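You operate a simulated robot arm through the tools that you are given. There is no shell and no other tool. Be economical: measure what you need, move in short steps, check, and stop when the job is done.

The job below is to be done with a simulated two-armed robot. You get a single attempt, and the scene is never put back.

TASK
Switch on sensor hold, run the belt till it halts and move the yellow bunch to the small crate.
Fine: hold the control box with one hand as you press its key; stop the belt first; the other bunch stays on it and sensor hold stays on.
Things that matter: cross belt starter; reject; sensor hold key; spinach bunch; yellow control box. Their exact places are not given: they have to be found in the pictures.

It is judged by the outcome, as a careful person would: the job done as asked, and still so three seconds after it is handed in. It fails if anything else is knocked over, pushed out of place, dropped, spilled or broken.

THE ROBOT
Two 7-joint arms with two-finger parallel grippers on one trunk, on a base that drives. Base frame: it is fixed to the floor where the robot stands at the start and does not move with it; the origin is under the middle of the robot, x ahead of it, y to its left, z up. Units: cm, rad, N and s.
The left shoulder is at the start at [11, 17, 151.1], the right one opposite. With the tool pointing down near the work surface each hand reaches from about 32 to 70 cm from the robot's upright axis, wherever it stands, measured 20 degrees to its own side. Places, roughly: cross belt starter [60, 80, 90]; reject [60, -40, 80]; sensor hold key [50, -20, 90]; spinach bunch [100, 75, 125]. Payload 1.57 kg a hand.
Tool frame (each hand has its own): the origin (TCP) lies between the finger pads and is the grasp point; the fingertips stand 3 cm ahead of it; z points along the fingers, y is the line along which they close. Largest opening 8 cm; finger width 1.7, thickness 1.2; the body of the gripper, 4 by 8.2 cm, starts 8 cm behind the TCP.
Orientation is that of the tool frame in the base frame, as a unit quaternion [x, y, z, w]. With the fingers straight down and closing along the base's y, the tool's x points along the base's -x, its y along +y and its z along -z.

THE INTERFACE
- The arms move only by the tool nudge_tool. It takes "left_rows", "right_rows" or both (then of equal length, played together; a hand with none holds still); each is a list of rows, each a list of 7 numbers: the shift along the tool's x, y, z in cm, then the turn, a rotation vector about the tool's x, y, z in rad, then the gripper command, from -1 (shut) to 1 (fully open), values between in proportion. In form: [[dx, dy, dz, wx, wy, wz, fingers], ...]. A call has 1 to 20 rows; each row is the pose to reach, as a shift and turn from the pose commanded when the call began, along the tool's axes at that moment. A row lasts 0.2 s, in which the tool goes at most 5 cm and 0.15 rad; a call with a longer step from one row to the next is refused whole, and so is a gripper value outside its range. Where a pose cannot be reached the arm comes as near as it can. A force on the tool above 40 N (or 10 N above the force at the start of the call, whichever is more), or a blocked arm, ends the call early, and 0.2 s more pass. Each finger travels about 7.2 cm/s and halts on what it meets, pressing with about 22 N; the grip force reading is that of the motor and also rises with nothing between the fingers. The clock runs only during rows and for 0.2 s after the last one: add rows that repeat a pose to give the fingers time. It gives the time, the measured TCP pose, the force on the tool (base axes), the opening and the grip force at its end, in the units of the frame above (readings bear some noise), with the torque about the TCP (base axes, N m) and any sound that the robot's microphone picked up.
- Cameras (640 x 400 px; columns grow to the right, rows downward): "scene" is now at [15.71, 2.44, 169.65]; the picture's right is [0.35, -0.94, 0.00], its down [-0.71, -0.27, -0.65] and it looks along [0.61, 0.23, -0.76] (base axes); focal length 281 px, centre (320, 200). "left" rides on the left gripper at [7.2, 0.7, -12.2] in its tool frame; the picture's right is [-0.09, 1.00, 0.00], its down [-0.84, -0.08, -0.54] and it looks along [-0.54, -0.05, 0.84] (tool axes); focal length 238 px, centre (320, 200). "right" rides on the right gripper at [7.2, -0.7, -12.2] in its tool frame; the picture's right is [0.09, 1.00, 0.00], its down [-0.84, 0.08, -0.54] and it looks along [-0.54, 0.05, 0.84] (tool axes); focal length 238 px, centre (320, 200).
- get_image(camera): a new picture of that camera. No time passes.
- lift_body(by): slides the trunk up (or, below 0, down) by that many cm; the arms and the scene camera ride with it, the base frame stays. It gives what a move gives, with no picture.
- drive_base(legs): drives the robot by 1 to 6 legs, each [ahead, left, turn to the left] in cm, cm and rad, along the robot's own axes; the way and the turn of a leg run together, so that a leg with both is an arc; at most 150 cm and 3.142 rad a leg. The arms and the cameras ride along, it lands a little off, and it stops where it bumps. It gives what a move gives.
- aim_head(pan, tilt): turns the head with the scene camera to pan (to the left, within 1.501 rad either way) and tilt (down, from -0.506 to 1.204), counted from straight ahead of the robot. It gives what a move gives.
- pixel_to_xyz(camera, pixels): for up to 12 pixels [column, row] of the newest picture of that camera ("zoom" is the newest enlarged one), the place [x, y, z] in the base frame of the surface seen there, good to about 0.3 cm, but the place of the scene camera against the robot may be out by one fixed shift of up to 1.2 cm in any direction. No time passes.
- enlarge(camera, box): a new picture of the part [left, top, right, bottom] of that camera's present view, enlarged. No time passes.
- finish_job(): hands the job in; it is judged then, once.

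Keep the steps short. Do not move on a guess: measure, check each grasp and each placing, and mend mistakes. In all there are 80 turns and 58 pictures (those below and enlarged ones count). Leave the grippers open and the arms clear of the work at the hand-in unless told otherwise, and finish with a single line.

The tools are called after "Request:" as a command line: name --argument value ..., lists and objects as JSON in quotes. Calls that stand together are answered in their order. nudge_tool: Moves the arms, as the interface text tells. Its arguments: {"type":"object","properties":{"left_rows":{"type":"array","items":{"type":"array","items":{"type":"number"}}},"right_rows":{"type":"array","items":{"type":"array","items":{"type":"number"}}}},"required":[]} The other tools are called the same way: lift_body (by) slides the trunk up or down; drive_base (legs) drives the base; aim_head (pan, tilt) turns the head that bears the scene camera; get_image (camera) takes a picture; pixel_to_xyz (camera, pixels) gives the place of the surface under pixels of a picture; enlarge (camera, box) takes an enlarged picture of a part of a camera's view; finish_job () hands the job in.

At the start:

```text
time: 0.0
left_ee_pos: [45.63, 54.68, 100.0]
left_tcp_rot: [0.0, 1.0, 0.001, -0.001]
left_force: [1.1, 0.1, 0.9]
left_torque: [0.0, 0.0, 0.02]
left_gripper_width: 8.01
left_grasp_force: 0.1
right_ee_pos: [50.43, 9.54, 99.99]
right_tcp_rot: [0.001, 1.0, 0.0, -0.001]
right_force: [-0.5, 0.5, 0.3]
right_torque: [0.0, -0.02, -0.01]
right_gripper_width: 8.0
right_grasp_force: 0.1
trunk travel left (down, up): [-82.5, 6.5]
robot x, y, heading: [0.06, -0.04, 0.001]
head pan, tilt: [0.358, 0.866]
```

scene: 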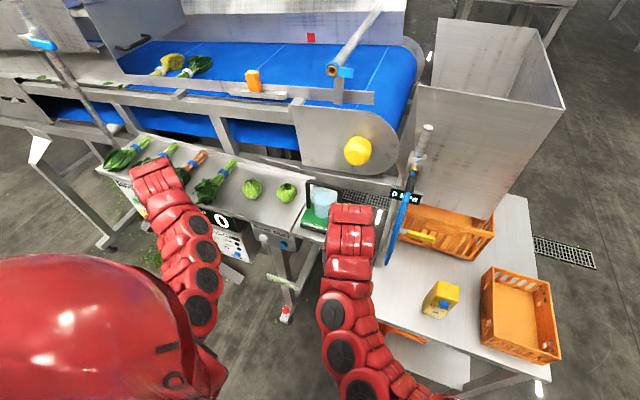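
right: 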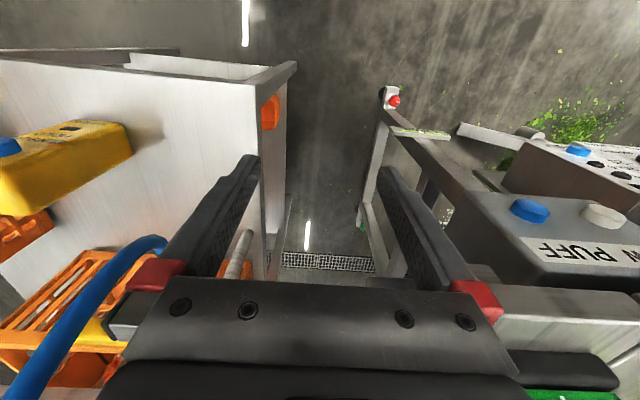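
left: 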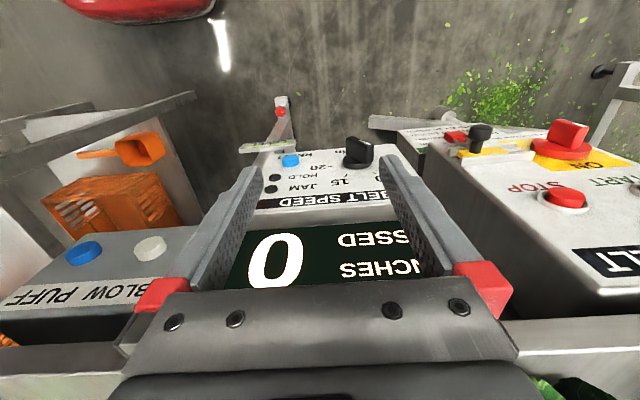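

I see the blue belt with a yellow and a green bunch, a yellow box on the right table near (440,298), and panels by the left hand. I will enlarge these to read the labels.

Request:
enlarge --camera "scene" --box '[360, 170, 580, 370]'

Request:
enlarge --camera "scene" --box '[100, 20, 420, 220]'

Request:
enlarge --camera "left" --box '[240, 80, 640, 330]'

```text
2.00 times, centred on (470, 270) of scene
```

zoom: 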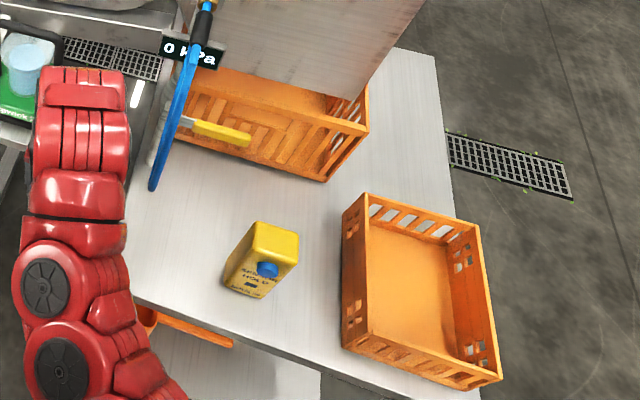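

```text
2.00 times, centred on (260, 120) of scene
```

zoom: 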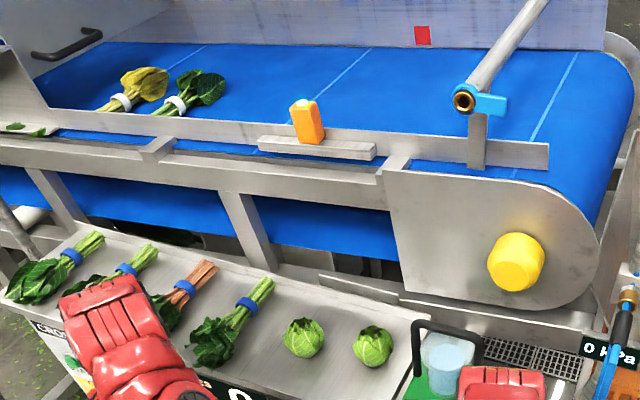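

```text
1.60 times, centred on (440, 205) of left
```

zoom: 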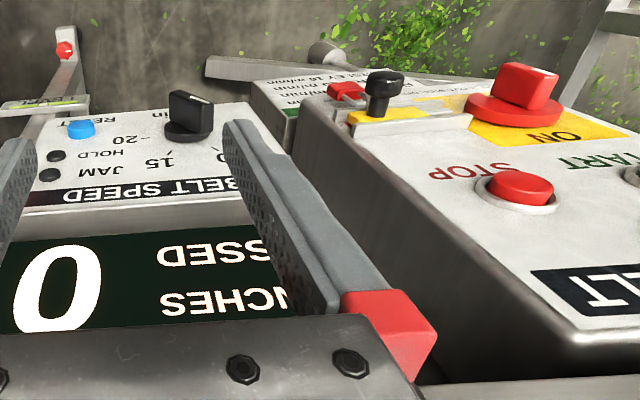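

The yellow box bears a blue key. The START/STOP box is left of the left hand. I'll turn the head left to see it and the belt start.

Request:
aim_head --pan 0.9 --tilt 0.75

Request:
get_image --camera "scene"

```text
time: 1.0
left_ee_pos: [45.63, 54.66, 99.97]
left_tcp_rot: [0.0, 1.0, 0.001, 0.001]
left_force: [0.4, 0.1, 0.0]
left_torque: [0.03, 0.01, -0.01]
left_gripper_width: 8.01
left_grasp_force: 0.0
right_ee_pos: [50.51, 9.43, 100.01]
right_tcp_rot: [0.0, 1.0, 0.001, 0.0]
right_force: [-0.7, 0.1, 0.2]
right_torque: [-0.03, -0.03, -0.03]
right_gripper_width: 8.0
right_grasp_force: 0.2
trunk travel left (down, up): [-82.5, 6.5]
robot x, y, heading: [0.09, 0.35, 0.001]
head pan, tilt: [0.901, 0.75]
```

```text
51 pictures are left
```

scene: 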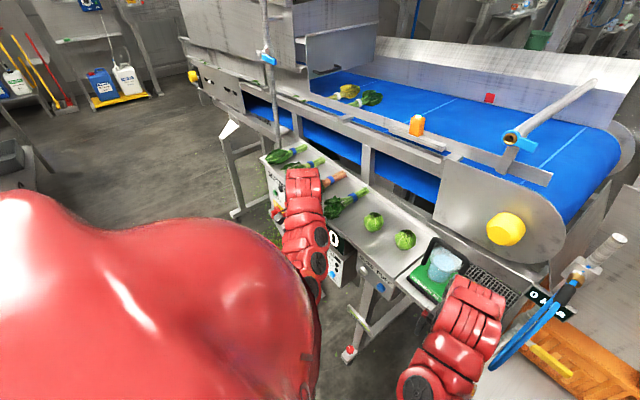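

The panel is partly hidden. I'll read some places from the left picture and the belt from the scene picture.

Request:
pixel_to_xyz --camera "left" --pixels '[[567, 197], [563, 135], [480, 132], [290, 160], [358, 150], [632, 190], [580, 240], [450, 142], [150, 245], [85, 252]]'

Request:
pixel_to_xyz --camera "scene" --pixels '[[350, 91], [372, 98], [416, 126], [420, 145], [489, 98], [540, 170], [450, 110], [330, 104], [495, 155], [300, 215]]'

Request:
enlarge --camera "scene" --box '[300, 60, 460, 160]'

Request:
enlarge --camera "scene" --box '[180, 40, 340, 140]'

```text
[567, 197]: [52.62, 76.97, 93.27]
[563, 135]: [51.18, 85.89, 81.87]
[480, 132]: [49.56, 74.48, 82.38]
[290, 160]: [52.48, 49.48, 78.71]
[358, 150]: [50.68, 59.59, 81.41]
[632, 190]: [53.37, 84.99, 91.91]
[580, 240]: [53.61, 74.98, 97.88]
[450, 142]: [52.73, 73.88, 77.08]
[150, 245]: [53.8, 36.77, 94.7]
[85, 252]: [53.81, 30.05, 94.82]
```

```text
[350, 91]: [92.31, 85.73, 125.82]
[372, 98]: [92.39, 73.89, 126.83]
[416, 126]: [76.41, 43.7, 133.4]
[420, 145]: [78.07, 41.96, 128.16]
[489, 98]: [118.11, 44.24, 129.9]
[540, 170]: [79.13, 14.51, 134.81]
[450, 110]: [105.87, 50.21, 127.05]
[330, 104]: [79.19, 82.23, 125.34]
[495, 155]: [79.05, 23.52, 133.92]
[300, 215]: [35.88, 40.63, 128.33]
```

```text
4.00 times, centred on (380, 110) of scene
```

zoom: 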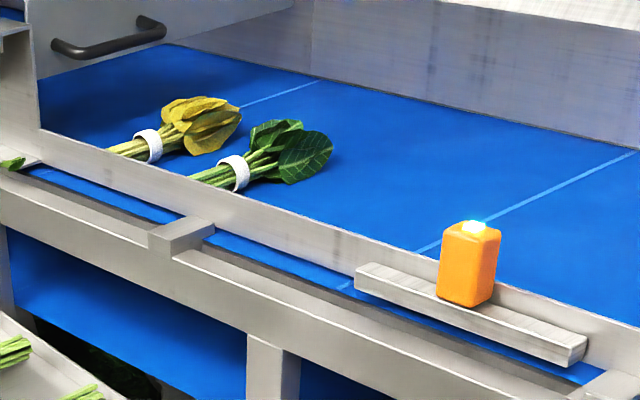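

```text
4.00 times, centred on (260, 90) of scene
```

zoom: 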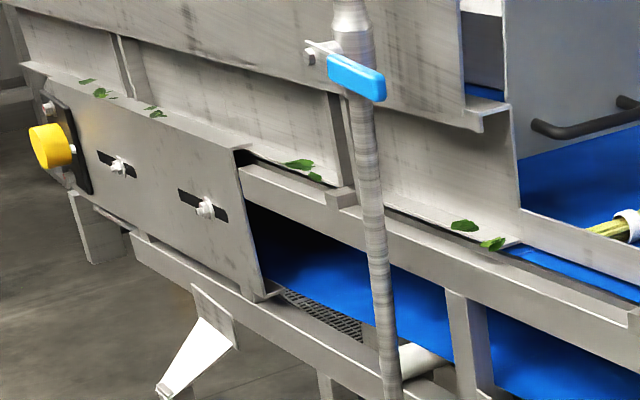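

The belt runs to the right, green leading, with an orange sensor at y≈44. Next I measure the yellow control box and the crates to the right.

Request:
aim_head --pan -0.4 --tilt 0.9

Request:
get_image --camera "scene"

Request:
enlarge --camera "scene" --box '[240, 180, 400, 280]'

```text
time: 2.4
left_ee_pos: [45.7, 54.55, 100.0]
left_tcp_rot: [0.0, 1.0, 0.001, 0.0]
left_force: [0.1, 0.2, 0.4]
left_torque: [-0.02, -0.02, 0.02]
left_gripper_width: 8.0
left_grasp_force: 0.0
right_ee_pos: [50.43, 9.53, 100.06]
right_tcp_rot: [0.0, 1.0, -0.001, 0.0]
right_force: [0.6, -0.1, -0.3]
right_torque: [0.05, -0.01, -0.01]
right_gripper_width: 8.0
right_grasp_force: 0.2
trunk travel left (down, up): [-82.5, 6.5]
robot x, y, heading: [0.01, -0.32, 0.003]
head pan, tilt: [-0.4, 0.901]
```

```text
48 pictures are left
```

scene: 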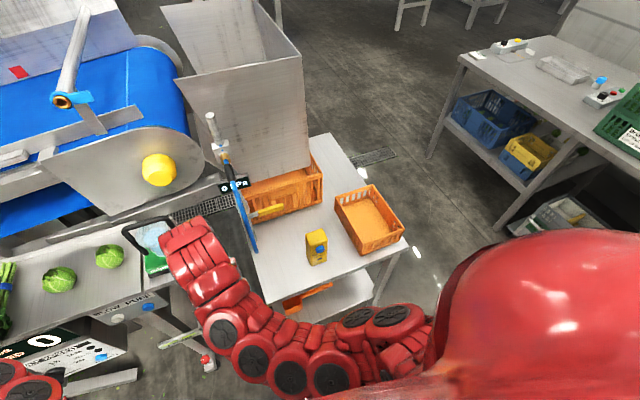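

```text
4.00 times, centred on (320, 230) of scene
```

zoom: 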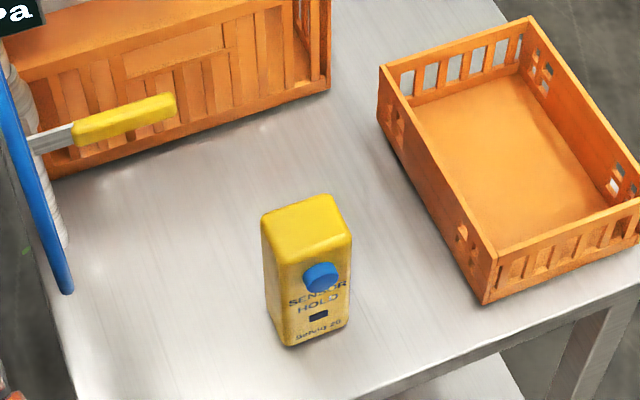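

The yellow box has a blue key on its front face ("SENSOR HOLD", a small window below). I measure its points and the crates.

Request:
pixel_to_xyz --camera "zoom" --pixels '[[323, 278], [304, 212], [268, 220], [345, 203], [349, 240], [287, 344], [344, 325], [318, 315], [200, 300], [273, 300], [330, 200], [285, 203]]'

Request:
pixel_to_xyz --camera "zoom" --pixels '[[380, 70], [528, 20], [638, 200], [490, 250], [480, 150], [400, 370], [510, 340], [330, 85], [60, 175], [320, 5], [65, 280], [125, 118]]'

```text
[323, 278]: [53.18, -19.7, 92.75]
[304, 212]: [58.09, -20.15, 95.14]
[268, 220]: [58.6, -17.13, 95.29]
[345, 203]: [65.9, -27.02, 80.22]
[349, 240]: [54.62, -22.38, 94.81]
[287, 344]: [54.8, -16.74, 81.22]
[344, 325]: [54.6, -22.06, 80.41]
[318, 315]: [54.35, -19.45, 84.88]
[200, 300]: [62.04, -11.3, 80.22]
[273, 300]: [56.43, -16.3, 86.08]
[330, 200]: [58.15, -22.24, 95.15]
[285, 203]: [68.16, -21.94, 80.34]
```

```text
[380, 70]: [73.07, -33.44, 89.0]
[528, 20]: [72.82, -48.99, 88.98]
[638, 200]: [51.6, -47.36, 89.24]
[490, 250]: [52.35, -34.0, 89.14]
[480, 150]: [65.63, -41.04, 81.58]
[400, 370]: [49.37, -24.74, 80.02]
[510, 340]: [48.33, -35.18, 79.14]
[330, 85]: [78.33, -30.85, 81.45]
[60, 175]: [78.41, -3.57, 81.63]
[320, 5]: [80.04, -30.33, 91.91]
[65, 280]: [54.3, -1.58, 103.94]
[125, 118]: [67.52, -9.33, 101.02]
```

I check how close the blue hose, stand and yellow-handled thing are to the box before choosing hands.

Request:
pixel_to_xyz --camera "scene" --pixels '[[254, 248], [245, 225], [239, 205], [232, 172], [211, 118], [218, 145], [268, 210], [280, 206], [236, 185], [303, 290], [240, 275], [375, 270]]'

Request:
enlarge --camera "scene" --box '[190, 100, 350, 200]'

```text
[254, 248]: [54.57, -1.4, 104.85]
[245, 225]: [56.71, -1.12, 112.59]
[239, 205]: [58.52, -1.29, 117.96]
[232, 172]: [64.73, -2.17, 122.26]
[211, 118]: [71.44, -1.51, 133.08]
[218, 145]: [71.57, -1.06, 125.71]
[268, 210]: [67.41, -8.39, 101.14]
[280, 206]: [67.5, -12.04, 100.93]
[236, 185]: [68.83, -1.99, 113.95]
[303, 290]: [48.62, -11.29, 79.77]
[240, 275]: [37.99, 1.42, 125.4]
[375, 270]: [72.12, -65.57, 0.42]
```

```text
4.00 times, centred on (270, 150) of scene
```

zoom: 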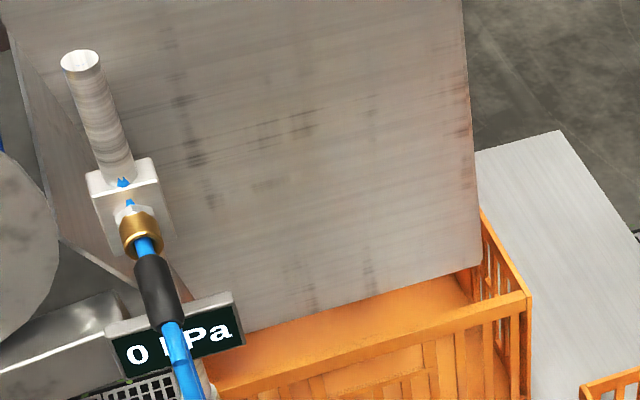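

The hose hangs at y≈-1.5, x≥54, clear if I first back away. Plan: the right hand holds the box from above, and the left hand, turned horizontal, presses the key. I back off 12 cm and go 15 cm right.

Request:
drive_base --legs '[[-12, 0, 0], [0, -15, 0]]'

Request:
lift_body --by -15

```text
time: 4.6
left_ee_pos: [33.96, 39.5, 99.79]
left_tcp_rot: [0.003, 1.0, 0.001, 0.0]
left_force: [-0.3, 0.0, -0.5]
left_torque: [-0.01, -0.02, -0.02]
left_gripper_width: 7.99
left_grasp_force: 0.1
right_ee_pos: [38.61, -5.65, 99.98]
right_tcp_rot: [0.001, 1.0, -0.001, 0.0]
right_force: [0.1, 0.6, 0.5]
right_torque: [-0.02, 0.05, -0.01]
right_gripper_width: 7.98
right_grasp_force: 0.0
trunk travel left (down, up): [-82.5, 6.5]
robot x, y, heading: [-11.93, -15.0, 0.003]
head pan, tilt: [-0.4, 0.901]
```

```text
time: 6.4
left_ee_pos: [33.94, 39.38, 85.0]
left_tcp_rot: [0.002, 1.0, 0.001, 0.0]
left_force: [0.3, -0.2, 0.3]
left_torque: [0.01, -0.02, 0.0]
left_gripper_width: 8.01
left_grasp_force: 0.1
right_ee_pos: [38.58, -5.74, 84.99]
right_tcp_rot: [0.002, 1.0, 0.0, 0.0]
right_force: [-0.4, 0.0, -0.2]
right_torque: [0.02, 0.01, 0.05]
right_gripper_width: 8.01
right_grasp_force: 0.0
trunk travel left (down, up): [-67.5, 21.5]
robot x, y, heading: [-11.79, -14.8, -0.002]
head pan, tilt: [-0.4, 0.901]
```

Hands have come down with the trunk. Now the right hand goes up 20 cm and over the box, and the left hand turns to point forward.

Request:
nudge_tool --right_rows '[[0, 0, -5, 0, 0, 0, 1], [0, 0, -10, 0, 0, 0, 1], [0, 0, -15, 0, 0, 0, 1], [0, 0, -21, 0, 0, 0, 1]]' --left_rows '[[-2, 0, -3, 0, -0.14, 0, -1], [-4, 0, -6, 0, -0.28, 0, -1], [-6, 0, -9, 0, -0.42, 0, -1], [-8, 0, -10, 0, -0.56, 0, -1]]'

```text
refused: row 4 steps farther than a row can; nothing moved
```

Request:
nudge_tool --right_rows '[[0, 0, -4.5, 0, 0, 0, 1], [0, 0, -9, 0, 0, 0, 1], [0, 0, -13.5, 0, 0, 0, 1], [0, 0, -18, 0, 0, 0, 1], [0, 0, -21, 0, 0, 0, 1], [-3.7, -2.8, -21, 0, 0, 0, 1], [-7.4, -5.6, -21, 0, 0, 0, 1], [-11, -8.3, -21, 0, 0, 0, 1], [-13, -11, -21, 0, 0, 0, 1], [-14, -13.7, -21, 0, 0, 0, 1], [-14, -13.7, -21, 0, 0, 0, 1]]' --left_rows '[[-2, 0, -3, 0, -0.145, 0, -1], [-4, 0, -6, 0, -0.29, 0, -1], [-6, 0, -9, 0, -0.435, 0, -1], [-8, 0, -10, 0, -0.58, 0, -1], [-8, 0, -10, 0, -0.725, 0, -1], [-8, 0, -10, 0, -0.87, 0, -1], [-8, 0, -10, 0, -1.015, 0, -1], [-8, 0, -10, 0, -1.16, 0, -1], [-8, 0, -10, 0, -1.3, 0, -1], [-8, 0, -10, 0, -1.44, 0, -1], [-8, 0, -10, 0, -1.57, 0, -1]]'

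Request:
get_image --camera "right"

Request:
get_image --camera "left"

```text
time: 8.8
left_ee_pos: [41.82, 39.29, 95.05]
left_tcp_rot: [0.002, 0.706, -0.002, 0.708]
left_force: [0.3, 0.5, 0.4]
left_torque: [0.04, 0.02, 0.01]
left_gripper_width: 0.0
left_grasp_force: 21.6
right_ee_pos: [52.5, -19.75, 106.29]
right_tcp_rot: [0.002, 1.0, 0.0, 0.0]
right_force: [-0.6, -0.2, 0.4]
right_torque: [0.0, 0.03, -0.06]
right_gripper_width: 8.0
right_grasp_force: 0.0
right hand out of reach, approached as far as the arm can: row 1, 2, 3, 4, 5, 6, 7
trunk travel left (down, up): [-67.5, 21.5]
robot x, y, heading: [-11.84, -14.55, -0.003]
head pan, tilt: [-0.4, 0.901]
```

```text
45 pictures are left
```

right: 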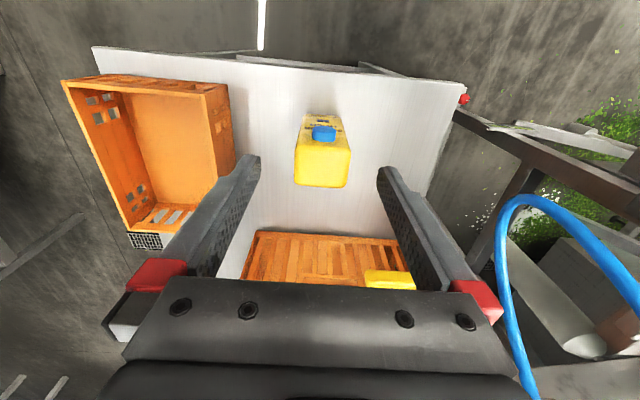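

```text
44 pictures are left
```

left: 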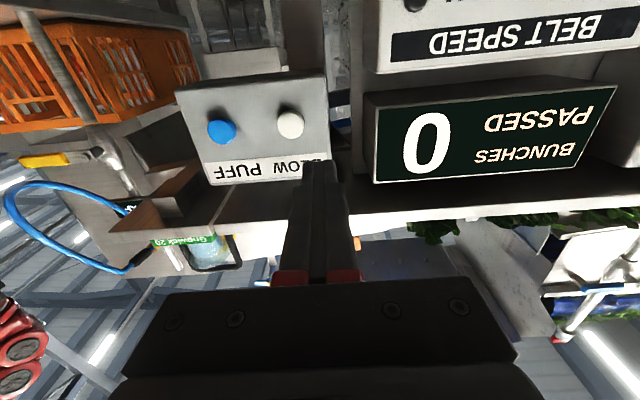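

The left hand now points forward. I measure the box with the right camera, which has no fixed shift.

Request:
pixel_to_xyz --camera "right" --pixels '[[322, 165], [296, 183], [345, 186], [304, 148], [350, 152], [322, 133], [323, 128], [301, 165], [347, 170], [322, 187]]'

Request:
enlarge --camera "right" --box '[270, 100, 380, 200]'

```text
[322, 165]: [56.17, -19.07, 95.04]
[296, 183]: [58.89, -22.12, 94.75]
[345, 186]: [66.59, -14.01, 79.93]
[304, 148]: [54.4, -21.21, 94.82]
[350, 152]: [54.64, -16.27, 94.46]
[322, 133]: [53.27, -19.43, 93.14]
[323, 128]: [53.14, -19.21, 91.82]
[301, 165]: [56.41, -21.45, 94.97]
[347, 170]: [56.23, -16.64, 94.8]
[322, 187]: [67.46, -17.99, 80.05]
```

```text
4.00 times, centred on (325, 150) of right
```

zoom: 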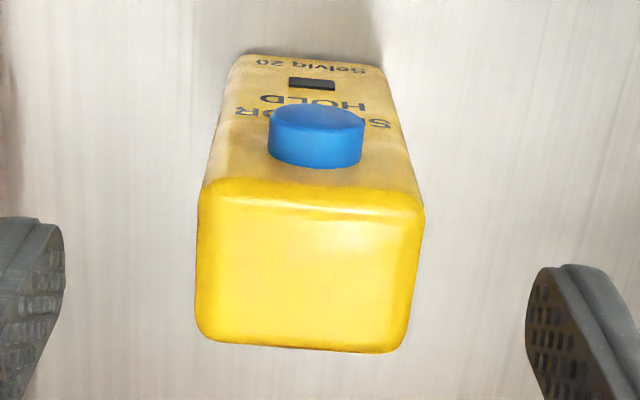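

Box: y -22.2…-16.4, x 54.4…59, top z 95. I shift forward 4.3, left 0.4, then lower to z≈91 astride it, fingers open.

Request:
nudge_tool --right_rows '[[-2.2, 0.4, 0, 0, 0, 0, 1], [-4.3, 0.4, 0, 0, 0, 0, 1], [-4.3, 0.4, 3, 0, 0, 0, 1], [-4.3, 0.4, 5, 0, 0, 0, 1], [-4.3, 0.4, 5, 0, 0, 0, 1]]'

Request:
get_image --camera "right"

```text
time: 10.0
left_ee_pos: [41.84, 39.42, 95.02]
left_tcp_rot: [0.001, 0.707, 0.0, 0.707]
left_force: [0.5, 0.2, -0.4]
left_torque: [0.02, -0.03, 0.0]
left_gripper_width: 0.0
left_grasp_force: 21.9
right_ee_pos: [56.92, -19.07, 101.35]
right_tcp_rot: [0.001, 1.0, 0.0, 0.0]
right_force: [0.2, -0.5, 0.2]
right_torque: [-0.04, 0.0, 0.01]
right_gripper_width: 8.0
right_grasp_force: 0.0
trunk travel left (down, up): [-67.5, 21.5]
robot x, y, heading: [-11.93, -14.81, -0.006]
head pan, tilt: [-0.4, 0.901]
```

```text
42 pictures are left
```

right: 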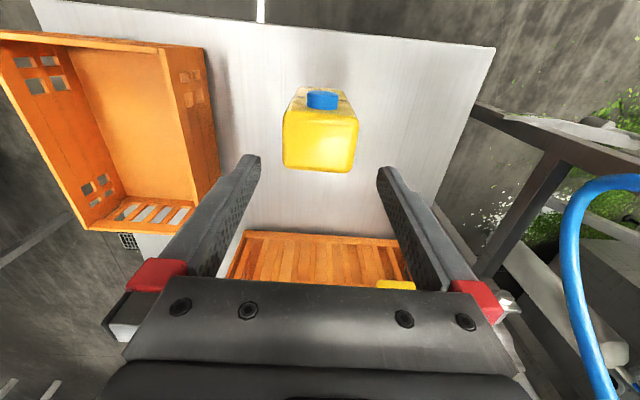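

The box sits centred between the fingers. I lower 10 cm to z≈91.

Request:
nudge_tool --right_rows '[[0, -0.2, 3, 0, 0, 0, 1], [0, -0.2, 6, 0, 0, 0, 1], [0, -0.2, 8, 0, 0, 0, 1], [0, -0.2, 10, 0, 0, 0, 1], [0, -0.2, 10, 0, 0, 0, 1]]'

Request:
get_image --camera "right"

```text
time: 11.2
left_ee_pos: [41.87, 39.23, 95.04]
left_tcp_rot: [0.002, 0.707, 0.0, 0.707]
left_force: [0.0, -1.0, 0.3]
left_torque: [0.0, 0.0, 0.01]
left_gripper_width: 0.0
left_grasp_force: 21.3
right_ee_pos: [56.84, -19.3, 91.07]
right_tcp_rot: [0.002, 1.0, 0.0, 0.001]
right_force: [-0.4, 0.6, -0.6]
right_torque: [-0.05, 0.03, -0.02]
right_gripper_width: 8.01
right_grasp_force: 0.0
trunk travel left (down, up): [-67.5, 21.5]
robot x, y, heading: [-11.85, -14.82, -0.003]
head pan, tilt: [-0.4, 0.901]
```

```text
41 pictures are left
```

right: 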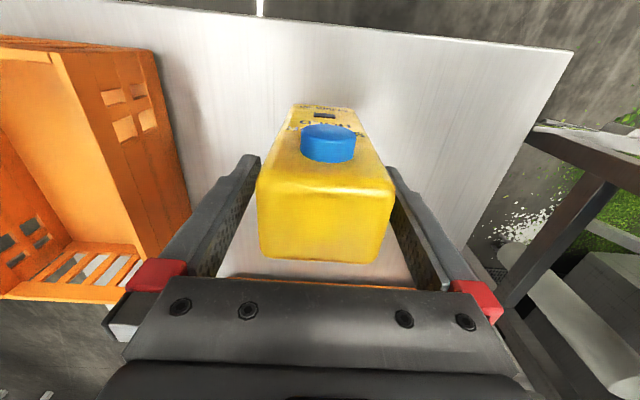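

The box's midline is ~2 mm left (column 325 vs 317): I shift 0.25 and close, and meanwhile bring the left hand back to a waiting place at y≈10.

Request:
nudge_tool --right_rows '[[0, 0.25, 0, 0, 0, 0, 1], [0, 0.25, 0, 0, 0, 0, 0.6], [0, 0.25, 0, 0, 0, 0, 0.4], [0, 0.25, 0, 0, 0, 0, -1], [0, 0.25, 0, 0, 0, 0, -1], [0, 0.25, 0, 0, 0, 0, -1]]'

Request:
enlarge --camera "right" --box '[230, 80, 430, 270]'

Request:
get_image --camera "scene"

```text
time: 12.6
left_ee_pos: [41.94, 39.31, 95.1]
left_tcp_rot: [0.003, 0.707, -0.002, 0.707]
left_force: [0.7, 0.1, -0.6]
left_torque: [0.02, 0.02, 0.01]
left_gripper_width: 0.02
left_grasp_force: 20.9
right_ee_pos: [56.82, -19.27, 90.92]
right_tcp_rot: [0.002, 1.0, -0.001, 0.0]
right_force: [0.6, -0.7, -0.9]
right_torque: [-0.11, 0.04, 0.0]
right_gripper_width: 6.18
right_grasp_force: 22.0
trunk travel left (down, up): [-67.5, 21.5]
robot x, y, heading: [-11.82, -14.99, 0.002]
head pan, tilt: [-0.4, 0.901]
```

```text
2.11 times, centred on (330, 175) of right
```

zoom: 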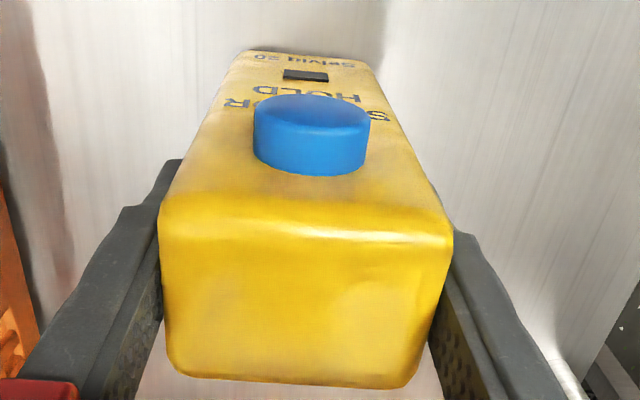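

```text
39 pictures are left
```

scene: 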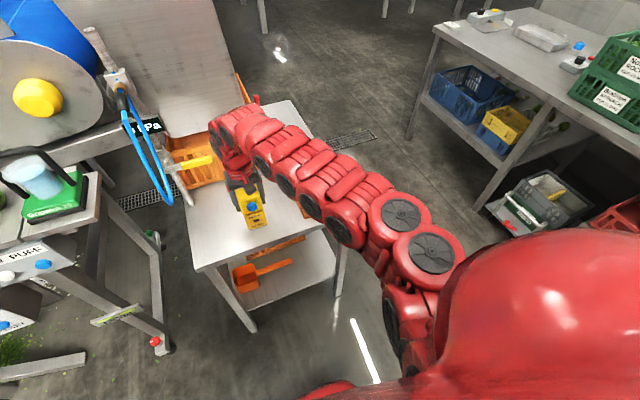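

The box is gripped (6.18 cm). I read the key's place from the enlarged right picture.

Request:
pixel_to_xyz --camera "zoom" --pixels '[[312, 110], [312, 135], [285, 115], [345, 118], [312, 168], [180, 230], [440, 240], [312, 100]]'

Request:
pixel_to_xyz --camera "right" --pixels '[[328, 145], [328, 135]]'

```text
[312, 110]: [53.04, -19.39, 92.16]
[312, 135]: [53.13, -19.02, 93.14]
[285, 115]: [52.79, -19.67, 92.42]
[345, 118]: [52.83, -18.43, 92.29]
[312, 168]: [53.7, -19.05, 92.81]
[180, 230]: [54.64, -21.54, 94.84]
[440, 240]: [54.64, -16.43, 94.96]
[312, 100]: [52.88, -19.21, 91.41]
```

```text
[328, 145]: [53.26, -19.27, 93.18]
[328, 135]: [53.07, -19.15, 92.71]
```

Key face at x≈52.9, centre (−19.15, 91.9). The left hand goes sideways at x≈42 to line up with the key.

Request:
nudge_tool --left_rows '[[0.3, -4.5, 0, 0, 0, 0, -1], [0.6, -9, 0, 0, 0, 0, -1], [0.9, -13.5, 0, 0, 0, 0, -1], [1.2, -18, 0, 0, 0, 0, -1], [1.5, -22.5, 0, 0, 0, 0, -1], [1.8, -27, 0, 0, 0, 0, -1], [2.1, -31.5, 0, 0, 0, 0, -1], [2.4, -36, 0, 0, 0, 0, -1], [2.7, -40.5, 0, 0, 0, 0, -1], [3, -45, 0, 0, 0, 0, -1], [3.1, -49.5, 0, 0, 0, 0, -1], [3.1, -54, 0, 0, 0, 0, -1], [3.1, -58.4, 0, 0, 0, 0, -1], [3.1, -58.4, 0, 0, 0, 0, -1]]'

Request:
get_image --camera "left"

Request:
get_image --camera "right"

```text
time: 15.6
left_ee_pos: [41.9, -19.07, 91.99]
left_tcp_rot: [0.003, 0.707, -0.001, 0.707]
left_force: [-0.2, 0.7, -1.1]
left_torque: [0.0, -0.01, -0.02]
left_gripper_width: 0.0
left_grasp_force: 21.2
right_ee_pos: [56.88, -19.1, 91.06]
right_tcp_rot: [0.002, 1.0, 0.0, 0.0]
right_force: [0.3, 0.3, 0.7]
right_torque: [-0.01, 0.06, 0.0]
right_gripper_width: 6.17
right_grasp_force: 21.9
trunk travel left (down, up): [-67.5, 21.5]
robot x, y, heading: [-11.73, -15.07, -0.008]
head pan, tilt: [-0.4, 0.901]
```

```text
38 pictures are left
```

left: 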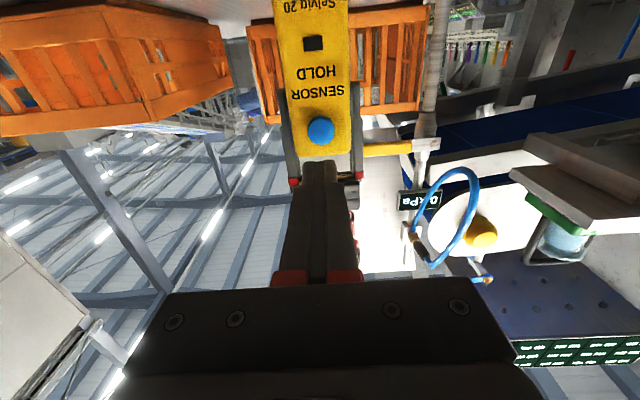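

```text
37 pictures are left
```

right: 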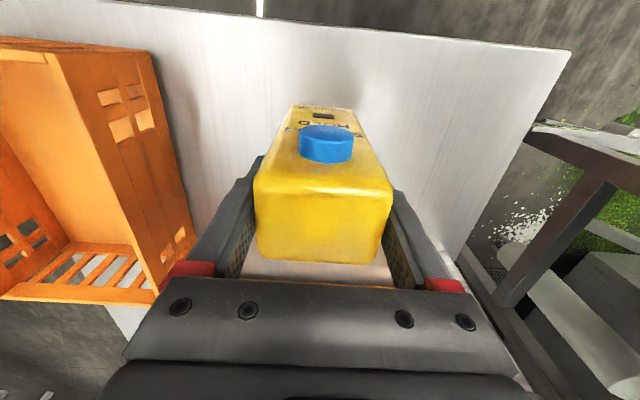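

The left camera sees the key at (321,130). I confirm its place.

Request:
pixel_to_xyz --camera "left" --pixels '[[321, 130], [310, 130], [332, 130], [321, 119], [321, 141], [300, 140], [313, 43]]'

```text
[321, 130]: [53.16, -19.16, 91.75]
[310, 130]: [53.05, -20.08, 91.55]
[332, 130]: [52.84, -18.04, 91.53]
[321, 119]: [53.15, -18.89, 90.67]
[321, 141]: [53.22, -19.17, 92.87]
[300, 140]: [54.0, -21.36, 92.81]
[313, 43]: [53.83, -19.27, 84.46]
```

Aligned to a few mm. I advance to just short of the key, then on in small steps to press, listening for a click.

Request:
nudge_tool --left_rows '[[0.2, 0, 3, 0, 0, 0, -1], [0.2, 0, 6, 0, 0, 0, -1], [0.2, 0, 7.5, 0, 0, 0, -1], [0.2, 0, 8, 0, 0, 0, -1], [0.2, 0, 8.3, 0, 0, 0, -1], [0.2, 0, 8.5, 0, 0, 0, -1]]'

Request:
enlarge --camera "left" --box '[240, 0, 400, 200]'

```text
time: 17.0
left_ee_pos: [50.15, -19.08, 91.78]
left_tcp_rot: [0.002, 0.707, -0.001, 0.707]
left_force: [-2.3, -1.3, 0.4]
left_torque: [-0.01, -0.02, -0.02]
left_gripper_width: 0.02
left_grasp_force: 21.6
right_ee_pos: [56.79, -19.07, 91.07]
right_tcp_rot: [0.002, 1.0, -0.001, 0.0]
right_force: [1.1, 1.5, 0.3]
right_torque: [-0.1, 0.09, -0.07]
right_gripper_width: 6.22
right_grasp_force: 22.3
trunk travel left (down, up): [-67.5, 21.5]
robot x, y, heading: [-12.14, -15.05, -0.009]
head pan, tilt: [-0.4, 0.901]
```

```text
2.00 times, centred on (320, 100) of left
```

zoom: 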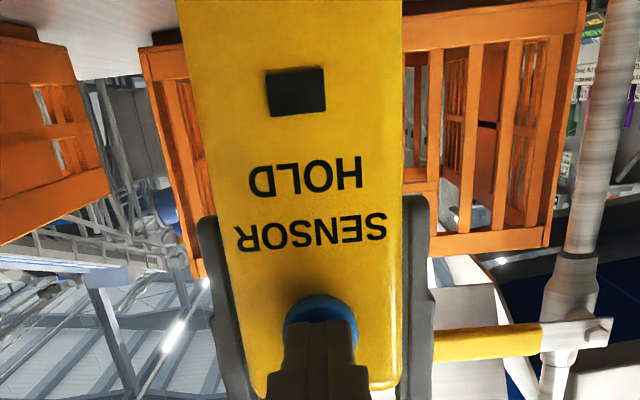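

Light contact (≈2 N), lamp still dark. I press on in small steps.

Request:
nudge_tool --left_rows '[[0, 0, 0.2, 0, 0, 0, -1], [0, 0, 0.4, 0, 0, 0, -1], [0, 0, 0.5, 0, 0, 0, -1]]'

Request:
enlarge --camera "left" --box '[240, 0, 400, 200]'

```text
time: 17.8
left_ee_pos: [50.58, -19.09, 91.75]
left_tcp_rot: [0.001, 0.707, -0.001, 0.707]
left_force: [-13.0, -3.0, 7.8]
left_torque: [-0.02, -0.23, -0.1]
left_gripper_width: 0.0
left_grasp_force: 21.1
right_ee_pos: [56.71, -19.13, 91.01]
right_tcp_rot: [0.001, 1.0, -0.001, 0.002]
right_force: [13.3, 3.1, -6.9]
right_torque: [-0.09, -0.11, -0.08]
right_gripper_width: 6.19
right_grasp_force: 21.3
trunk travel left (down, up): [-67.5, 21.5]
robot x, y, heading: [-12.24, -14.99, -0.008]
head pan, tilt: [-0.4, 0.901]
heard: click
```

```text
2.00 times, centred on (320, 100) of left
```

zoom: 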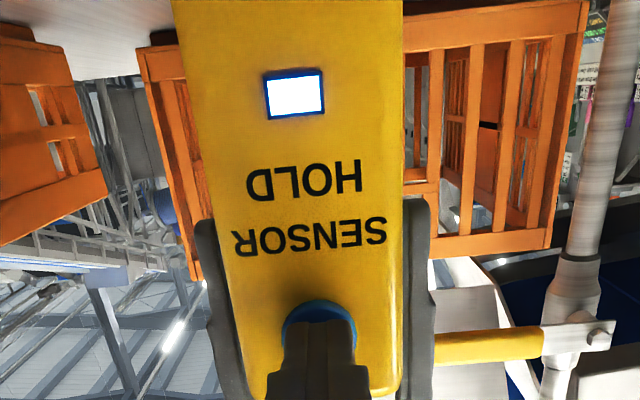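

A click, and the lamp is lit: sensor hold is on. I draw the left hand back 9 cm and check the lamp stays lit.

Request:
nudge_tool --left_rows '[[0, 0, -1, 0, 0, 0, -1], [0, 0, -5, 0, 0, 0, -1], [0, 0, -9, 0, 0, 0, -1], [0, 0, -9, 0, 0, 0, -1]]'

Request:
enlarge --camera "left" --box '[240, 0, 400, 200]'

```text
time: 18.8
left_ee_pos: [41.62, -18.93, 91.59]
left_tcp_rot: [0.002, 0.707, -0.002, 0.707]
left_force: [0.1, -0.2, 0.2]
left_torque: [-0.01, 0.03, -0.02]
left_gripper_width: 0.0
left_grasp_force: 21.0
right_ee_pos: [56.69, -19.1, 91.01]
right_tcp_rot: [0.002, 1.0, 0.0, -0.001]
right_force: [-0.2, 0.3, -0.2]
right_torque: [0.01, 0.0, 0.0]
right_gripper_width: 6.21
right_grasp_force: 21.8
trunk travel left (down, up): [-67.5, 21.5]
robot x, y, heading: [-11.72, -14.66, -0.007]
head pan, tilt: [-0.4, 0.901]
```

```text
2.00 times, centred on (320, 100) of left
```

zoom: 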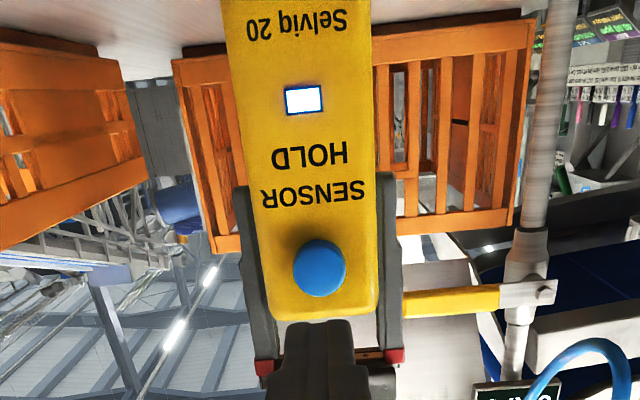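

The lamp stays lit. Now I open the right hand, wait, and lift it straight up; the left moves back toward the left.

Request:
nudge_tool --right_rows '[[0, 0, 0, 0, 0, 0, 0.8], [0, 0, 0, 0, 0, 0, 1], [0, 0, 0, 0, 0, 0, 1], [0, 0, -3, 0, 0, 0, 1], [0, 0, -7, 0, 0, 0, 1], [0, 0, -11, 0, 0, 0, 1], [2, 0, -13, 0, 0, 0, 1], [6, 0, -13, 0, 0, 0, 1], [10, 0, -13, 0, 0, 0, 1], [14, 0, -13, 0, 0, 0, 1], [16, 0, -13, 0, 0, 0, 1]]' --left_rows '[[0, 4.5, 0, 0, 0, 0, -1], [0, 9, 0, 0, 0, 0, -1], [0, 13.5, 0, 0, 0, 0, -1], [0, 18, 0, 0, 0, 0, -1], [0, 22.5, 0, 0, 0, 0, -1], [0, 27, 0, 0, 0, 0, -1], [0, 31.5, 0, 0, 0, 0, -1], [0, 36, 0, 0, 0, 0, -1], [0, 40.5, 0, 0, 0, 0, -1], [0, 45, 0, 0, 0, 0, -1], [0, 45, 0, 0, 0, 0, -1]]'

Request:
get_image --camera "right"

```text
time: 21.2
left_ee_pos: [41.96, 25.74, 91.64]
left_tcp_rot: [0.003, 0.707, -0.002, 0.707]
left_force: [0.1, -0.5, 0.3]
left_torque: [-0.06, 0.03, 0.0]
left_gripper_width: 0.01
left_grasp_force: 21.2
right_ee_pos: [50.5, -18.73, 104.38]
right_tcp_rot: [0.002, 1.0, 0.001, 0.0]
right_force: [-0.7, 0.0, 0.1]
right_torque: [-0.01, 0.03, -0.02]
right_gripper_width: 7.99
right_grasp_force: 0.0
right hand out of reach, approached as far as the arm can: row 9, 10, 11
trunk travel left (down, up): [-67.5, 21.5]
robot x, y, heading: [-12.11, -15.09, -0.003]
head pan, tilt: [-0.4, 0.901]
```

```text
33 pictures are left
```

right: 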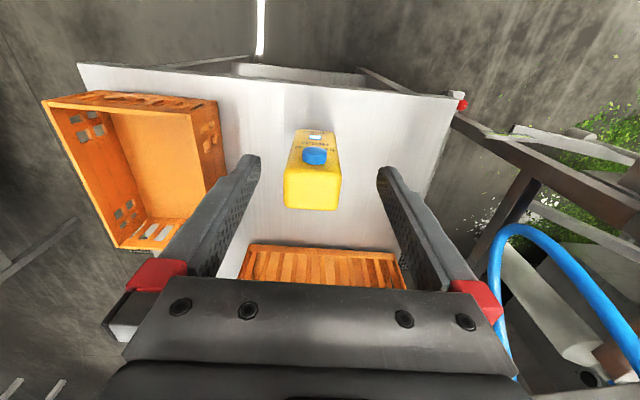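

The box stands in place with its lamp lit. I back up 10 cm and drive 65 cm left to look at the belt panel.

Request:
drive_base --legs '[[-10, 0, 0], [0, 65, 0]]'

Request:
get_image --camera "left"

Request:
aim_head --pan 0.4 --tilt 0.6

Request:
get_image --camera "scene"

```text
time: 25.5
left_ee_pos: [31.71, 90.81, 91.63]
left_tcp_rot: [0.0, 0.707, 0.001, 0.707]
left_force: [0.5, -0.2, 0.4]
left_torque: [0.02, -0.02, 0.0]
left_gripper_width: 0.02
left_grasp_force: 21.3
right_ee_pos: [40.64, 46.28, 104.28]
right_tcp_rot: [-0.001, 1.0, 0.0, 0.0]
right_force: [-0.2, 0.7, 0.6]
right_torque: [0.0, -0.01, 0.01]
right_gripper_width: 7.98
right_grasp_force: 0.1
trunk travel left (down, up): [-67.5, 21.5]
robot x, y, heading: [-21.83, 49.89, 0.004]
head pan, tilt: [-0.4, 0.901]
```

```text
32 pictures are left
```

left: 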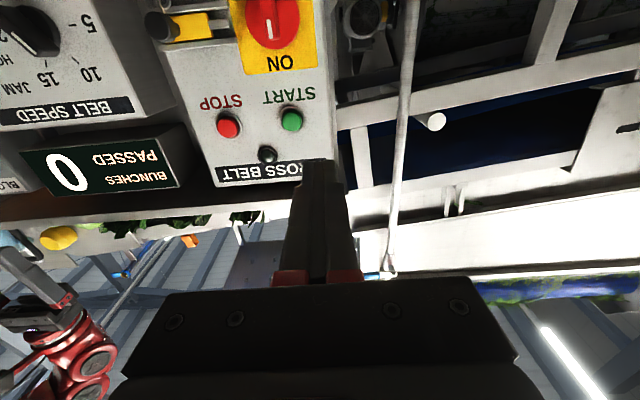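

```text
time: 26.7
left_ee_pos: [31.77, 90.71, 91.68]
left_tcp_rot: [0.0, 0.707, 0.0, 0.707]
left_force: [0.0, 0.2, -0.8]
left_torque: [0.01, 0.02, 0.01]
left_gripper_width: 0.0
left_grasp_force: 20.9
right_ee_pos: [40.69, 46.28, 104.32]
right_tcp_rot: [-0.001, 1.0, 0.0, 0.0]
right_force: [0.6, 0.4, 0.0]
right_torque: [0.0, 0.0, -0.01]
right_gripper_width: 7.98
right_grasp_force: 0.0
trunk travel left (down, up): [-67.5, 21.5]
robot x, y, heading: [-21.86, 49.39, 0.002]
head pan, tilt: [0.4, 0.6]
```

```text
31 pictures are left
```

scene: 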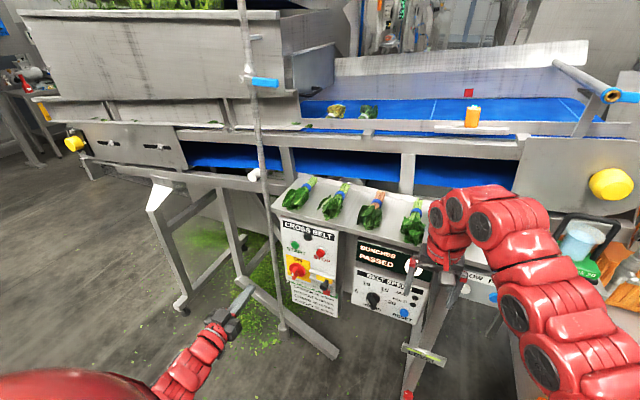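

The CROSS BELT box shows START (green), STOP (red), an ON isolator and a sheet with rules. I enlarge to read.

Request:
enlarge --camera "scene" --box '[265, 210, 425, 330]'

Request:
pixel_to_xyz --camera "left" --pixels '[[291, 121], [229, 126], [267, 155], [260, 95], [210, 160], [320, 140], [412, 150], [436, 121]]'

```text
3.33 times, centred on (345, 270) of scene
```

zoom: 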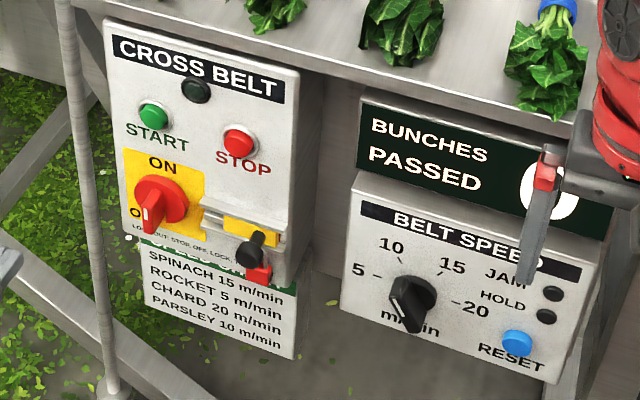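

```text
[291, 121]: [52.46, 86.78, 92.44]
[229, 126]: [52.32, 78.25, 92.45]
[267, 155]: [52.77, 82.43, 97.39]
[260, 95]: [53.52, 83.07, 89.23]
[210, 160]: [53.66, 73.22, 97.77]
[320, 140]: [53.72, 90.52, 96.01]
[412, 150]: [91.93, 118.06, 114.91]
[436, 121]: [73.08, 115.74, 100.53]
```

I need the switch's and knob's pointer directions, so I enlarge them further.

Request:
enlarge --camera "scene" --box '[280, 235, 344, 300]'

Request:
enlarge --camera "scene" --box '[345, 262, 415, 306]'

Request:
enlarge --camera "left" --box '[150, 0, 350, 125]'

```text
6.15 times, centred on (312, 268) of scene
```

zoom: 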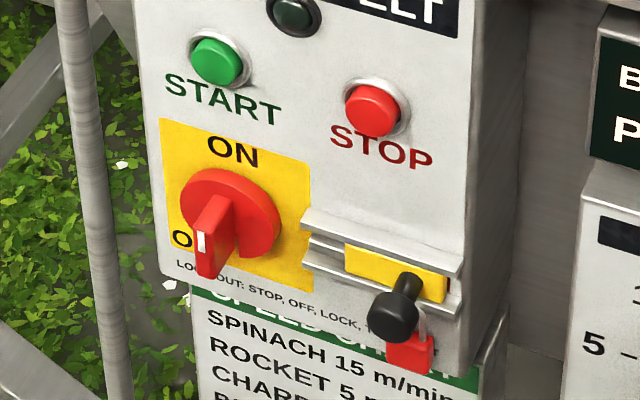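

```text
9.09 times, centred on (380, 284) of scene
```

zoom: 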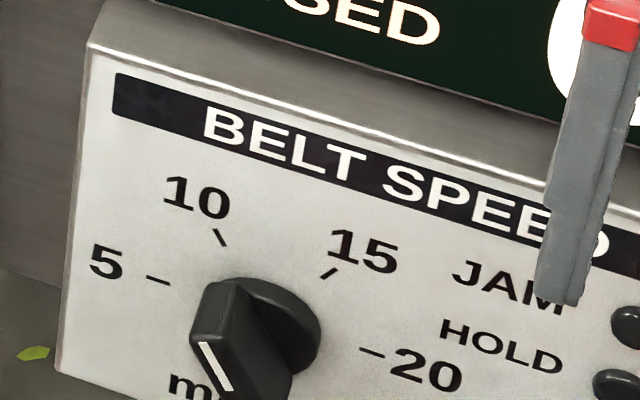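

```text
3.20 times, centred on (250, 62) of left
```

zoom: 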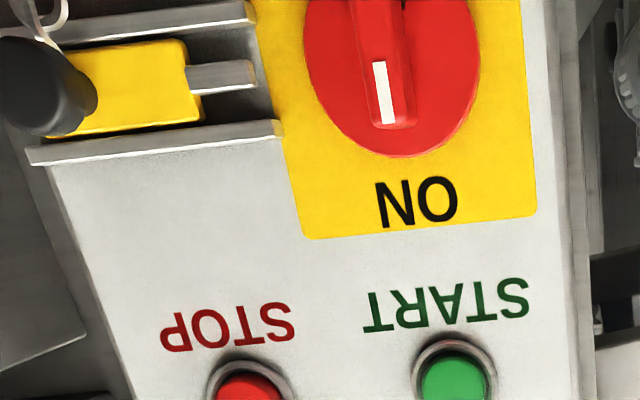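

Isolator is at ON; START is at (52.4, 86.8, 92.4), STOP at (52.3, 78.2, 92.4). I check where the post stands and other front things before driving closer.

Request:
pixel_to_xyz --camera "scene" --pixels '[[264, 175], [279, 290], [254, 81], [300, 190], [410, 225], [350, 213], [440, 262], [330, 350], [430, 355], [471, 117], [337, 110], [368, 111]]'

Request:
lift_body --by 15

```text
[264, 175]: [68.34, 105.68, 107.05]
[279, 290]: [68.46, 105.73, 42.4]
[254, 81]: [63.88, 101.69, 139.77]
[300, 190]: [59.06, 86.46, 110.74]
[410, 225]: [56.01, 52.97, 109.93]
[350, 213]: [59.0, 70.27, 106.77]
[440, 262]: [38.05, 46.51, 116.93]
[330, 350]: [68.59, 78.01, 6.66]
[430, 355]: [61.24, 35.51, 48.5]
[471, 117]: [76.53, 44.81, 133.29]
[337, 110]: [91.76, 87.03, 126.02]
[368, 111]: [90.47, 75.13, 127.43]
```

```text
time: 28.4
left_ee_pos: [31.82, 90.79, 106.67]
left_tcp_rot: [0.001, 0.707, 0.0, 0.707]
left_force: [-0.8, -1.2, 0.6]
left_torque: [-0.01, -0.02, 0.0]
left_gripper_width: 0.02
left_grasp_force: 21.1
right_ee_pos: [40.76, 46.21, 119.31]
right_tcp_rot: [-0.002, 1.0, 0.0, -0.001]
right_force: [0.3, -0.1, -0.1]
right_torque: [0.0, -0.04, -0.02]
right_gripper_width: 7.99
right_grasp_force: 0.1
trunk travel left (down, up): [-82.5, 6.5]
robot x, y, heading: [-22.29, 49.81, -0.001]
head pan, tilt: [0.4, 0.6]
```

The front items stand at x≥52. I drive 10 cm forward, then line the left hand up with START.

Request:
drive_base --legs '[[10, 0, 0]]'

Request:
nudge_tool --left_rows '[[4, -1, 0, 0, 0, 0, -1], [8, -2, 0, 0, 0, 0, -1], [12, -3, 0, 0, 0, 0, -1], [14.2, -4, 0, 0, 0, 0, -1], [14.2, -4, 0, 0, 0, 0, -1]]'

Request:
get_image --camera "left"

```text
time: 29.6
left_ee_pos: [41.46, 90.8, 106.71]
left_tcp_rot: [0.001, 0.707, 0.0, 0.707]
left_force: [1.0, 0.6, -0.2]
left_torque: [-0.01, -0.04, 0.02]
left_gripper_width: 0.0
left_grasp_force: 21.2
right_ee_pos: [50.25, 46.3, 119.36]
right_tcp_rot: [-0.001, 1.0, 0.0, 0.001]
right_force: [0.0, -0.3, 0.6]
right_torque: [0.0, 0.01, -0.01]
right_gripper_width: 7.99
right_grasp_force: 0.0
trunk travel left (down, up): [-82.5, 6.5]
robot x, y, heading: [-11.94, 49.94, 0.0]
head pan, tilt: [0.4, 0.6]
```

```text
time: 30.8
left_ee_pos: [41.57, 86.65, 91.94]
left_tcp_rot: [0.0, 0.708, 0.0, 0.707]
left_force: [0.0, 0.1, 0.4]
left_torque: [0.02, 0.01, 0.01]
left_gripper_width: 0.0
left_grasp_force: 21.0
right_ee_pos: [50.4, 46.32, 119.39]
right_tcp_rot: [-0.001, 1.0, 0.0, 0.0]
right_force: [0.1, 0.1, -0.4]
right_torque: [0.0, 0.03, -0.04]
right_gripper_width: 8.0
right_grasp_force: 0.1
trunk travel left (down, up): [-82.5, 6.5]
robot x, y, heading: [-11.88, 49.69, 0.004]
head pan, tilt: [0.4, 0.6]
```

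```text
26 pictures are left
```

left: 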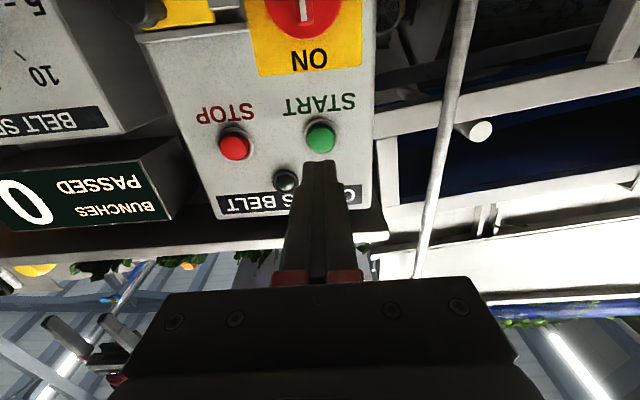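

Request:
pixel_to_xyz --camera "left" --pixels '[[321, 138], [310, 138], [332, 138], [321, 128], [321, 149], [233, 146], [222, 146], [245, 146], [233, 136], [233, 156], [300, 100]]'

```text
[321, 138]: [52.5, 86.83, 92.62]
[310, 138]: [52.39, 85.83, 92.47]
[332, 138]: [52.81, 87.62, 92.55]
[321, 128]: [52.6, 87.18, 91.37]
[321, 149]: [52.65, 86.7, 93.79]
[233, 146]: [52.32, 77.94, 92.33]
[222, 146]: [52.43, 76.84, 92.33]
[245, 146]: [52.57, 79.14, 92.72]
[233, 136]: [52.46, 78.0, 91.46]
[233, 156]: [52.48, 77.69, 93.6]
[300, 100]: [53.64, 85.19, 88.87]
```

START centre (52.45, 86.8, 92.5). I approach and press in small steps.

Request:
nudge_tool --left_rows '[[-0.5, 0.1, 3, 0, 0, 0, -1], [-0.5, 0.1, 6, 0, 0, 0, -1], [-0.5, 0.1, 7.5, 0, 0, 0, -1], [-0.5, 0.1, 8, 0, 0, 0, -1], [-0.5, 0.1, 8.3, 0, 0, 0, -1], [-0.5, 0.1, 8.5, 0, 0, 0, -1]]'

```text
time: 32.2
left_ee_pos: [49.9, 86.83, 92.81]
left_tcp_rot: [-0.001, 0.707, 0.001, 0.707]
left_force: [-3.8, -0.9, -3.1]
left_torque: [0.0, 0.03, -0.05]
left_gripper_width: 0.01
left_grasp_force: 20.8
right_ee_pos: [50.39, 46.38, 119.4]
right_tcp_rot: [-0.001, 1.0, 0.0, 0.002]
right_force: [-0.4, 0.1, 0.2]
right_torque: [0.0, 0.02, -0.02]
right_gripper_width: 7.99
right_grasp_force: 0.0
trunk travel left (down, up): [-82.5, 6.5]
robot x, y, heading: [-12.28, 49.73, 0.001]
head pan, tilt: [0.4, 0.6]
heard: click
```

A click sounded. I look whether the belt has begun to run.

Request:
get_image --camera "scene"

```text
25 pictures are left
```

scene: 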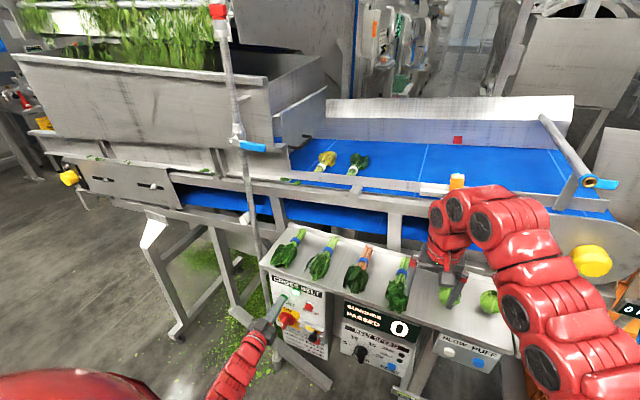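

I ease the finger off the button, ready to go to STOP, then look again.

Request:
nudge_tool --left_rows '[[0, 0, -2, 0, 0, 0, -1], [0, 0, -5, 0, 0, 0, -1]]'

Request:
get_image --camera "scene"

Request:
pixel_to_xyz --camera "scene" --pixels '[[327, 158], [358, 161], [456, 182]]'

```text
time: 32.8
left_ee_pos: [44.75, 86.8, 93.06]
left_tcp_rot: [0.0, 0.707, 0.001, 0.708]
left_force: [0.4, 0.8, 0.0]
left_torque: [-0.02, 0.01, -0.04]
left_gripper_width: 0.0
left_grasp_force: 21.1
right_ee_pos: [50.32, 46.29, 119.42]
right_tcp_rot: [-0.001, 1.0, -0.001, 0.0]
right_force: [0.0, -0.9, 0.1]
right_torque: [0.0, -0.03, 0.0]
right_gripper_width: 8.01
right_grasp_force: 0.0
trunk travel left (down, up): [-82.5, 6.5]
robot x, y, heading: [-12.3, 49.78, -0.0]
head pan, tilt: [0.4, 0.6]
```

```text
24 pictures are left
```

scene: 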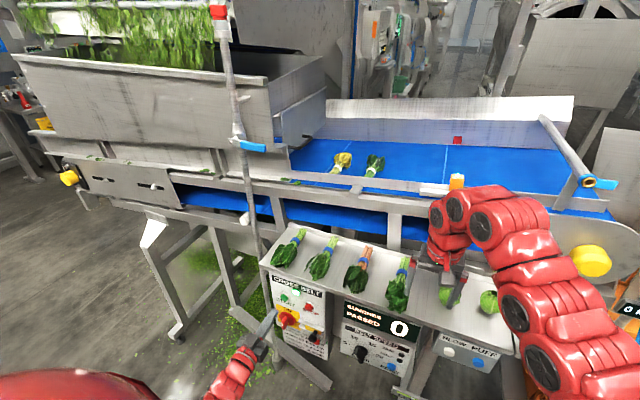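

```text
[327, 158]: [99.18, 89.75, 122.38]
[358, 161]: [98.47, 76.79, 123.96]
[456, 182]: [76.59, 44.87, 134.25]
```

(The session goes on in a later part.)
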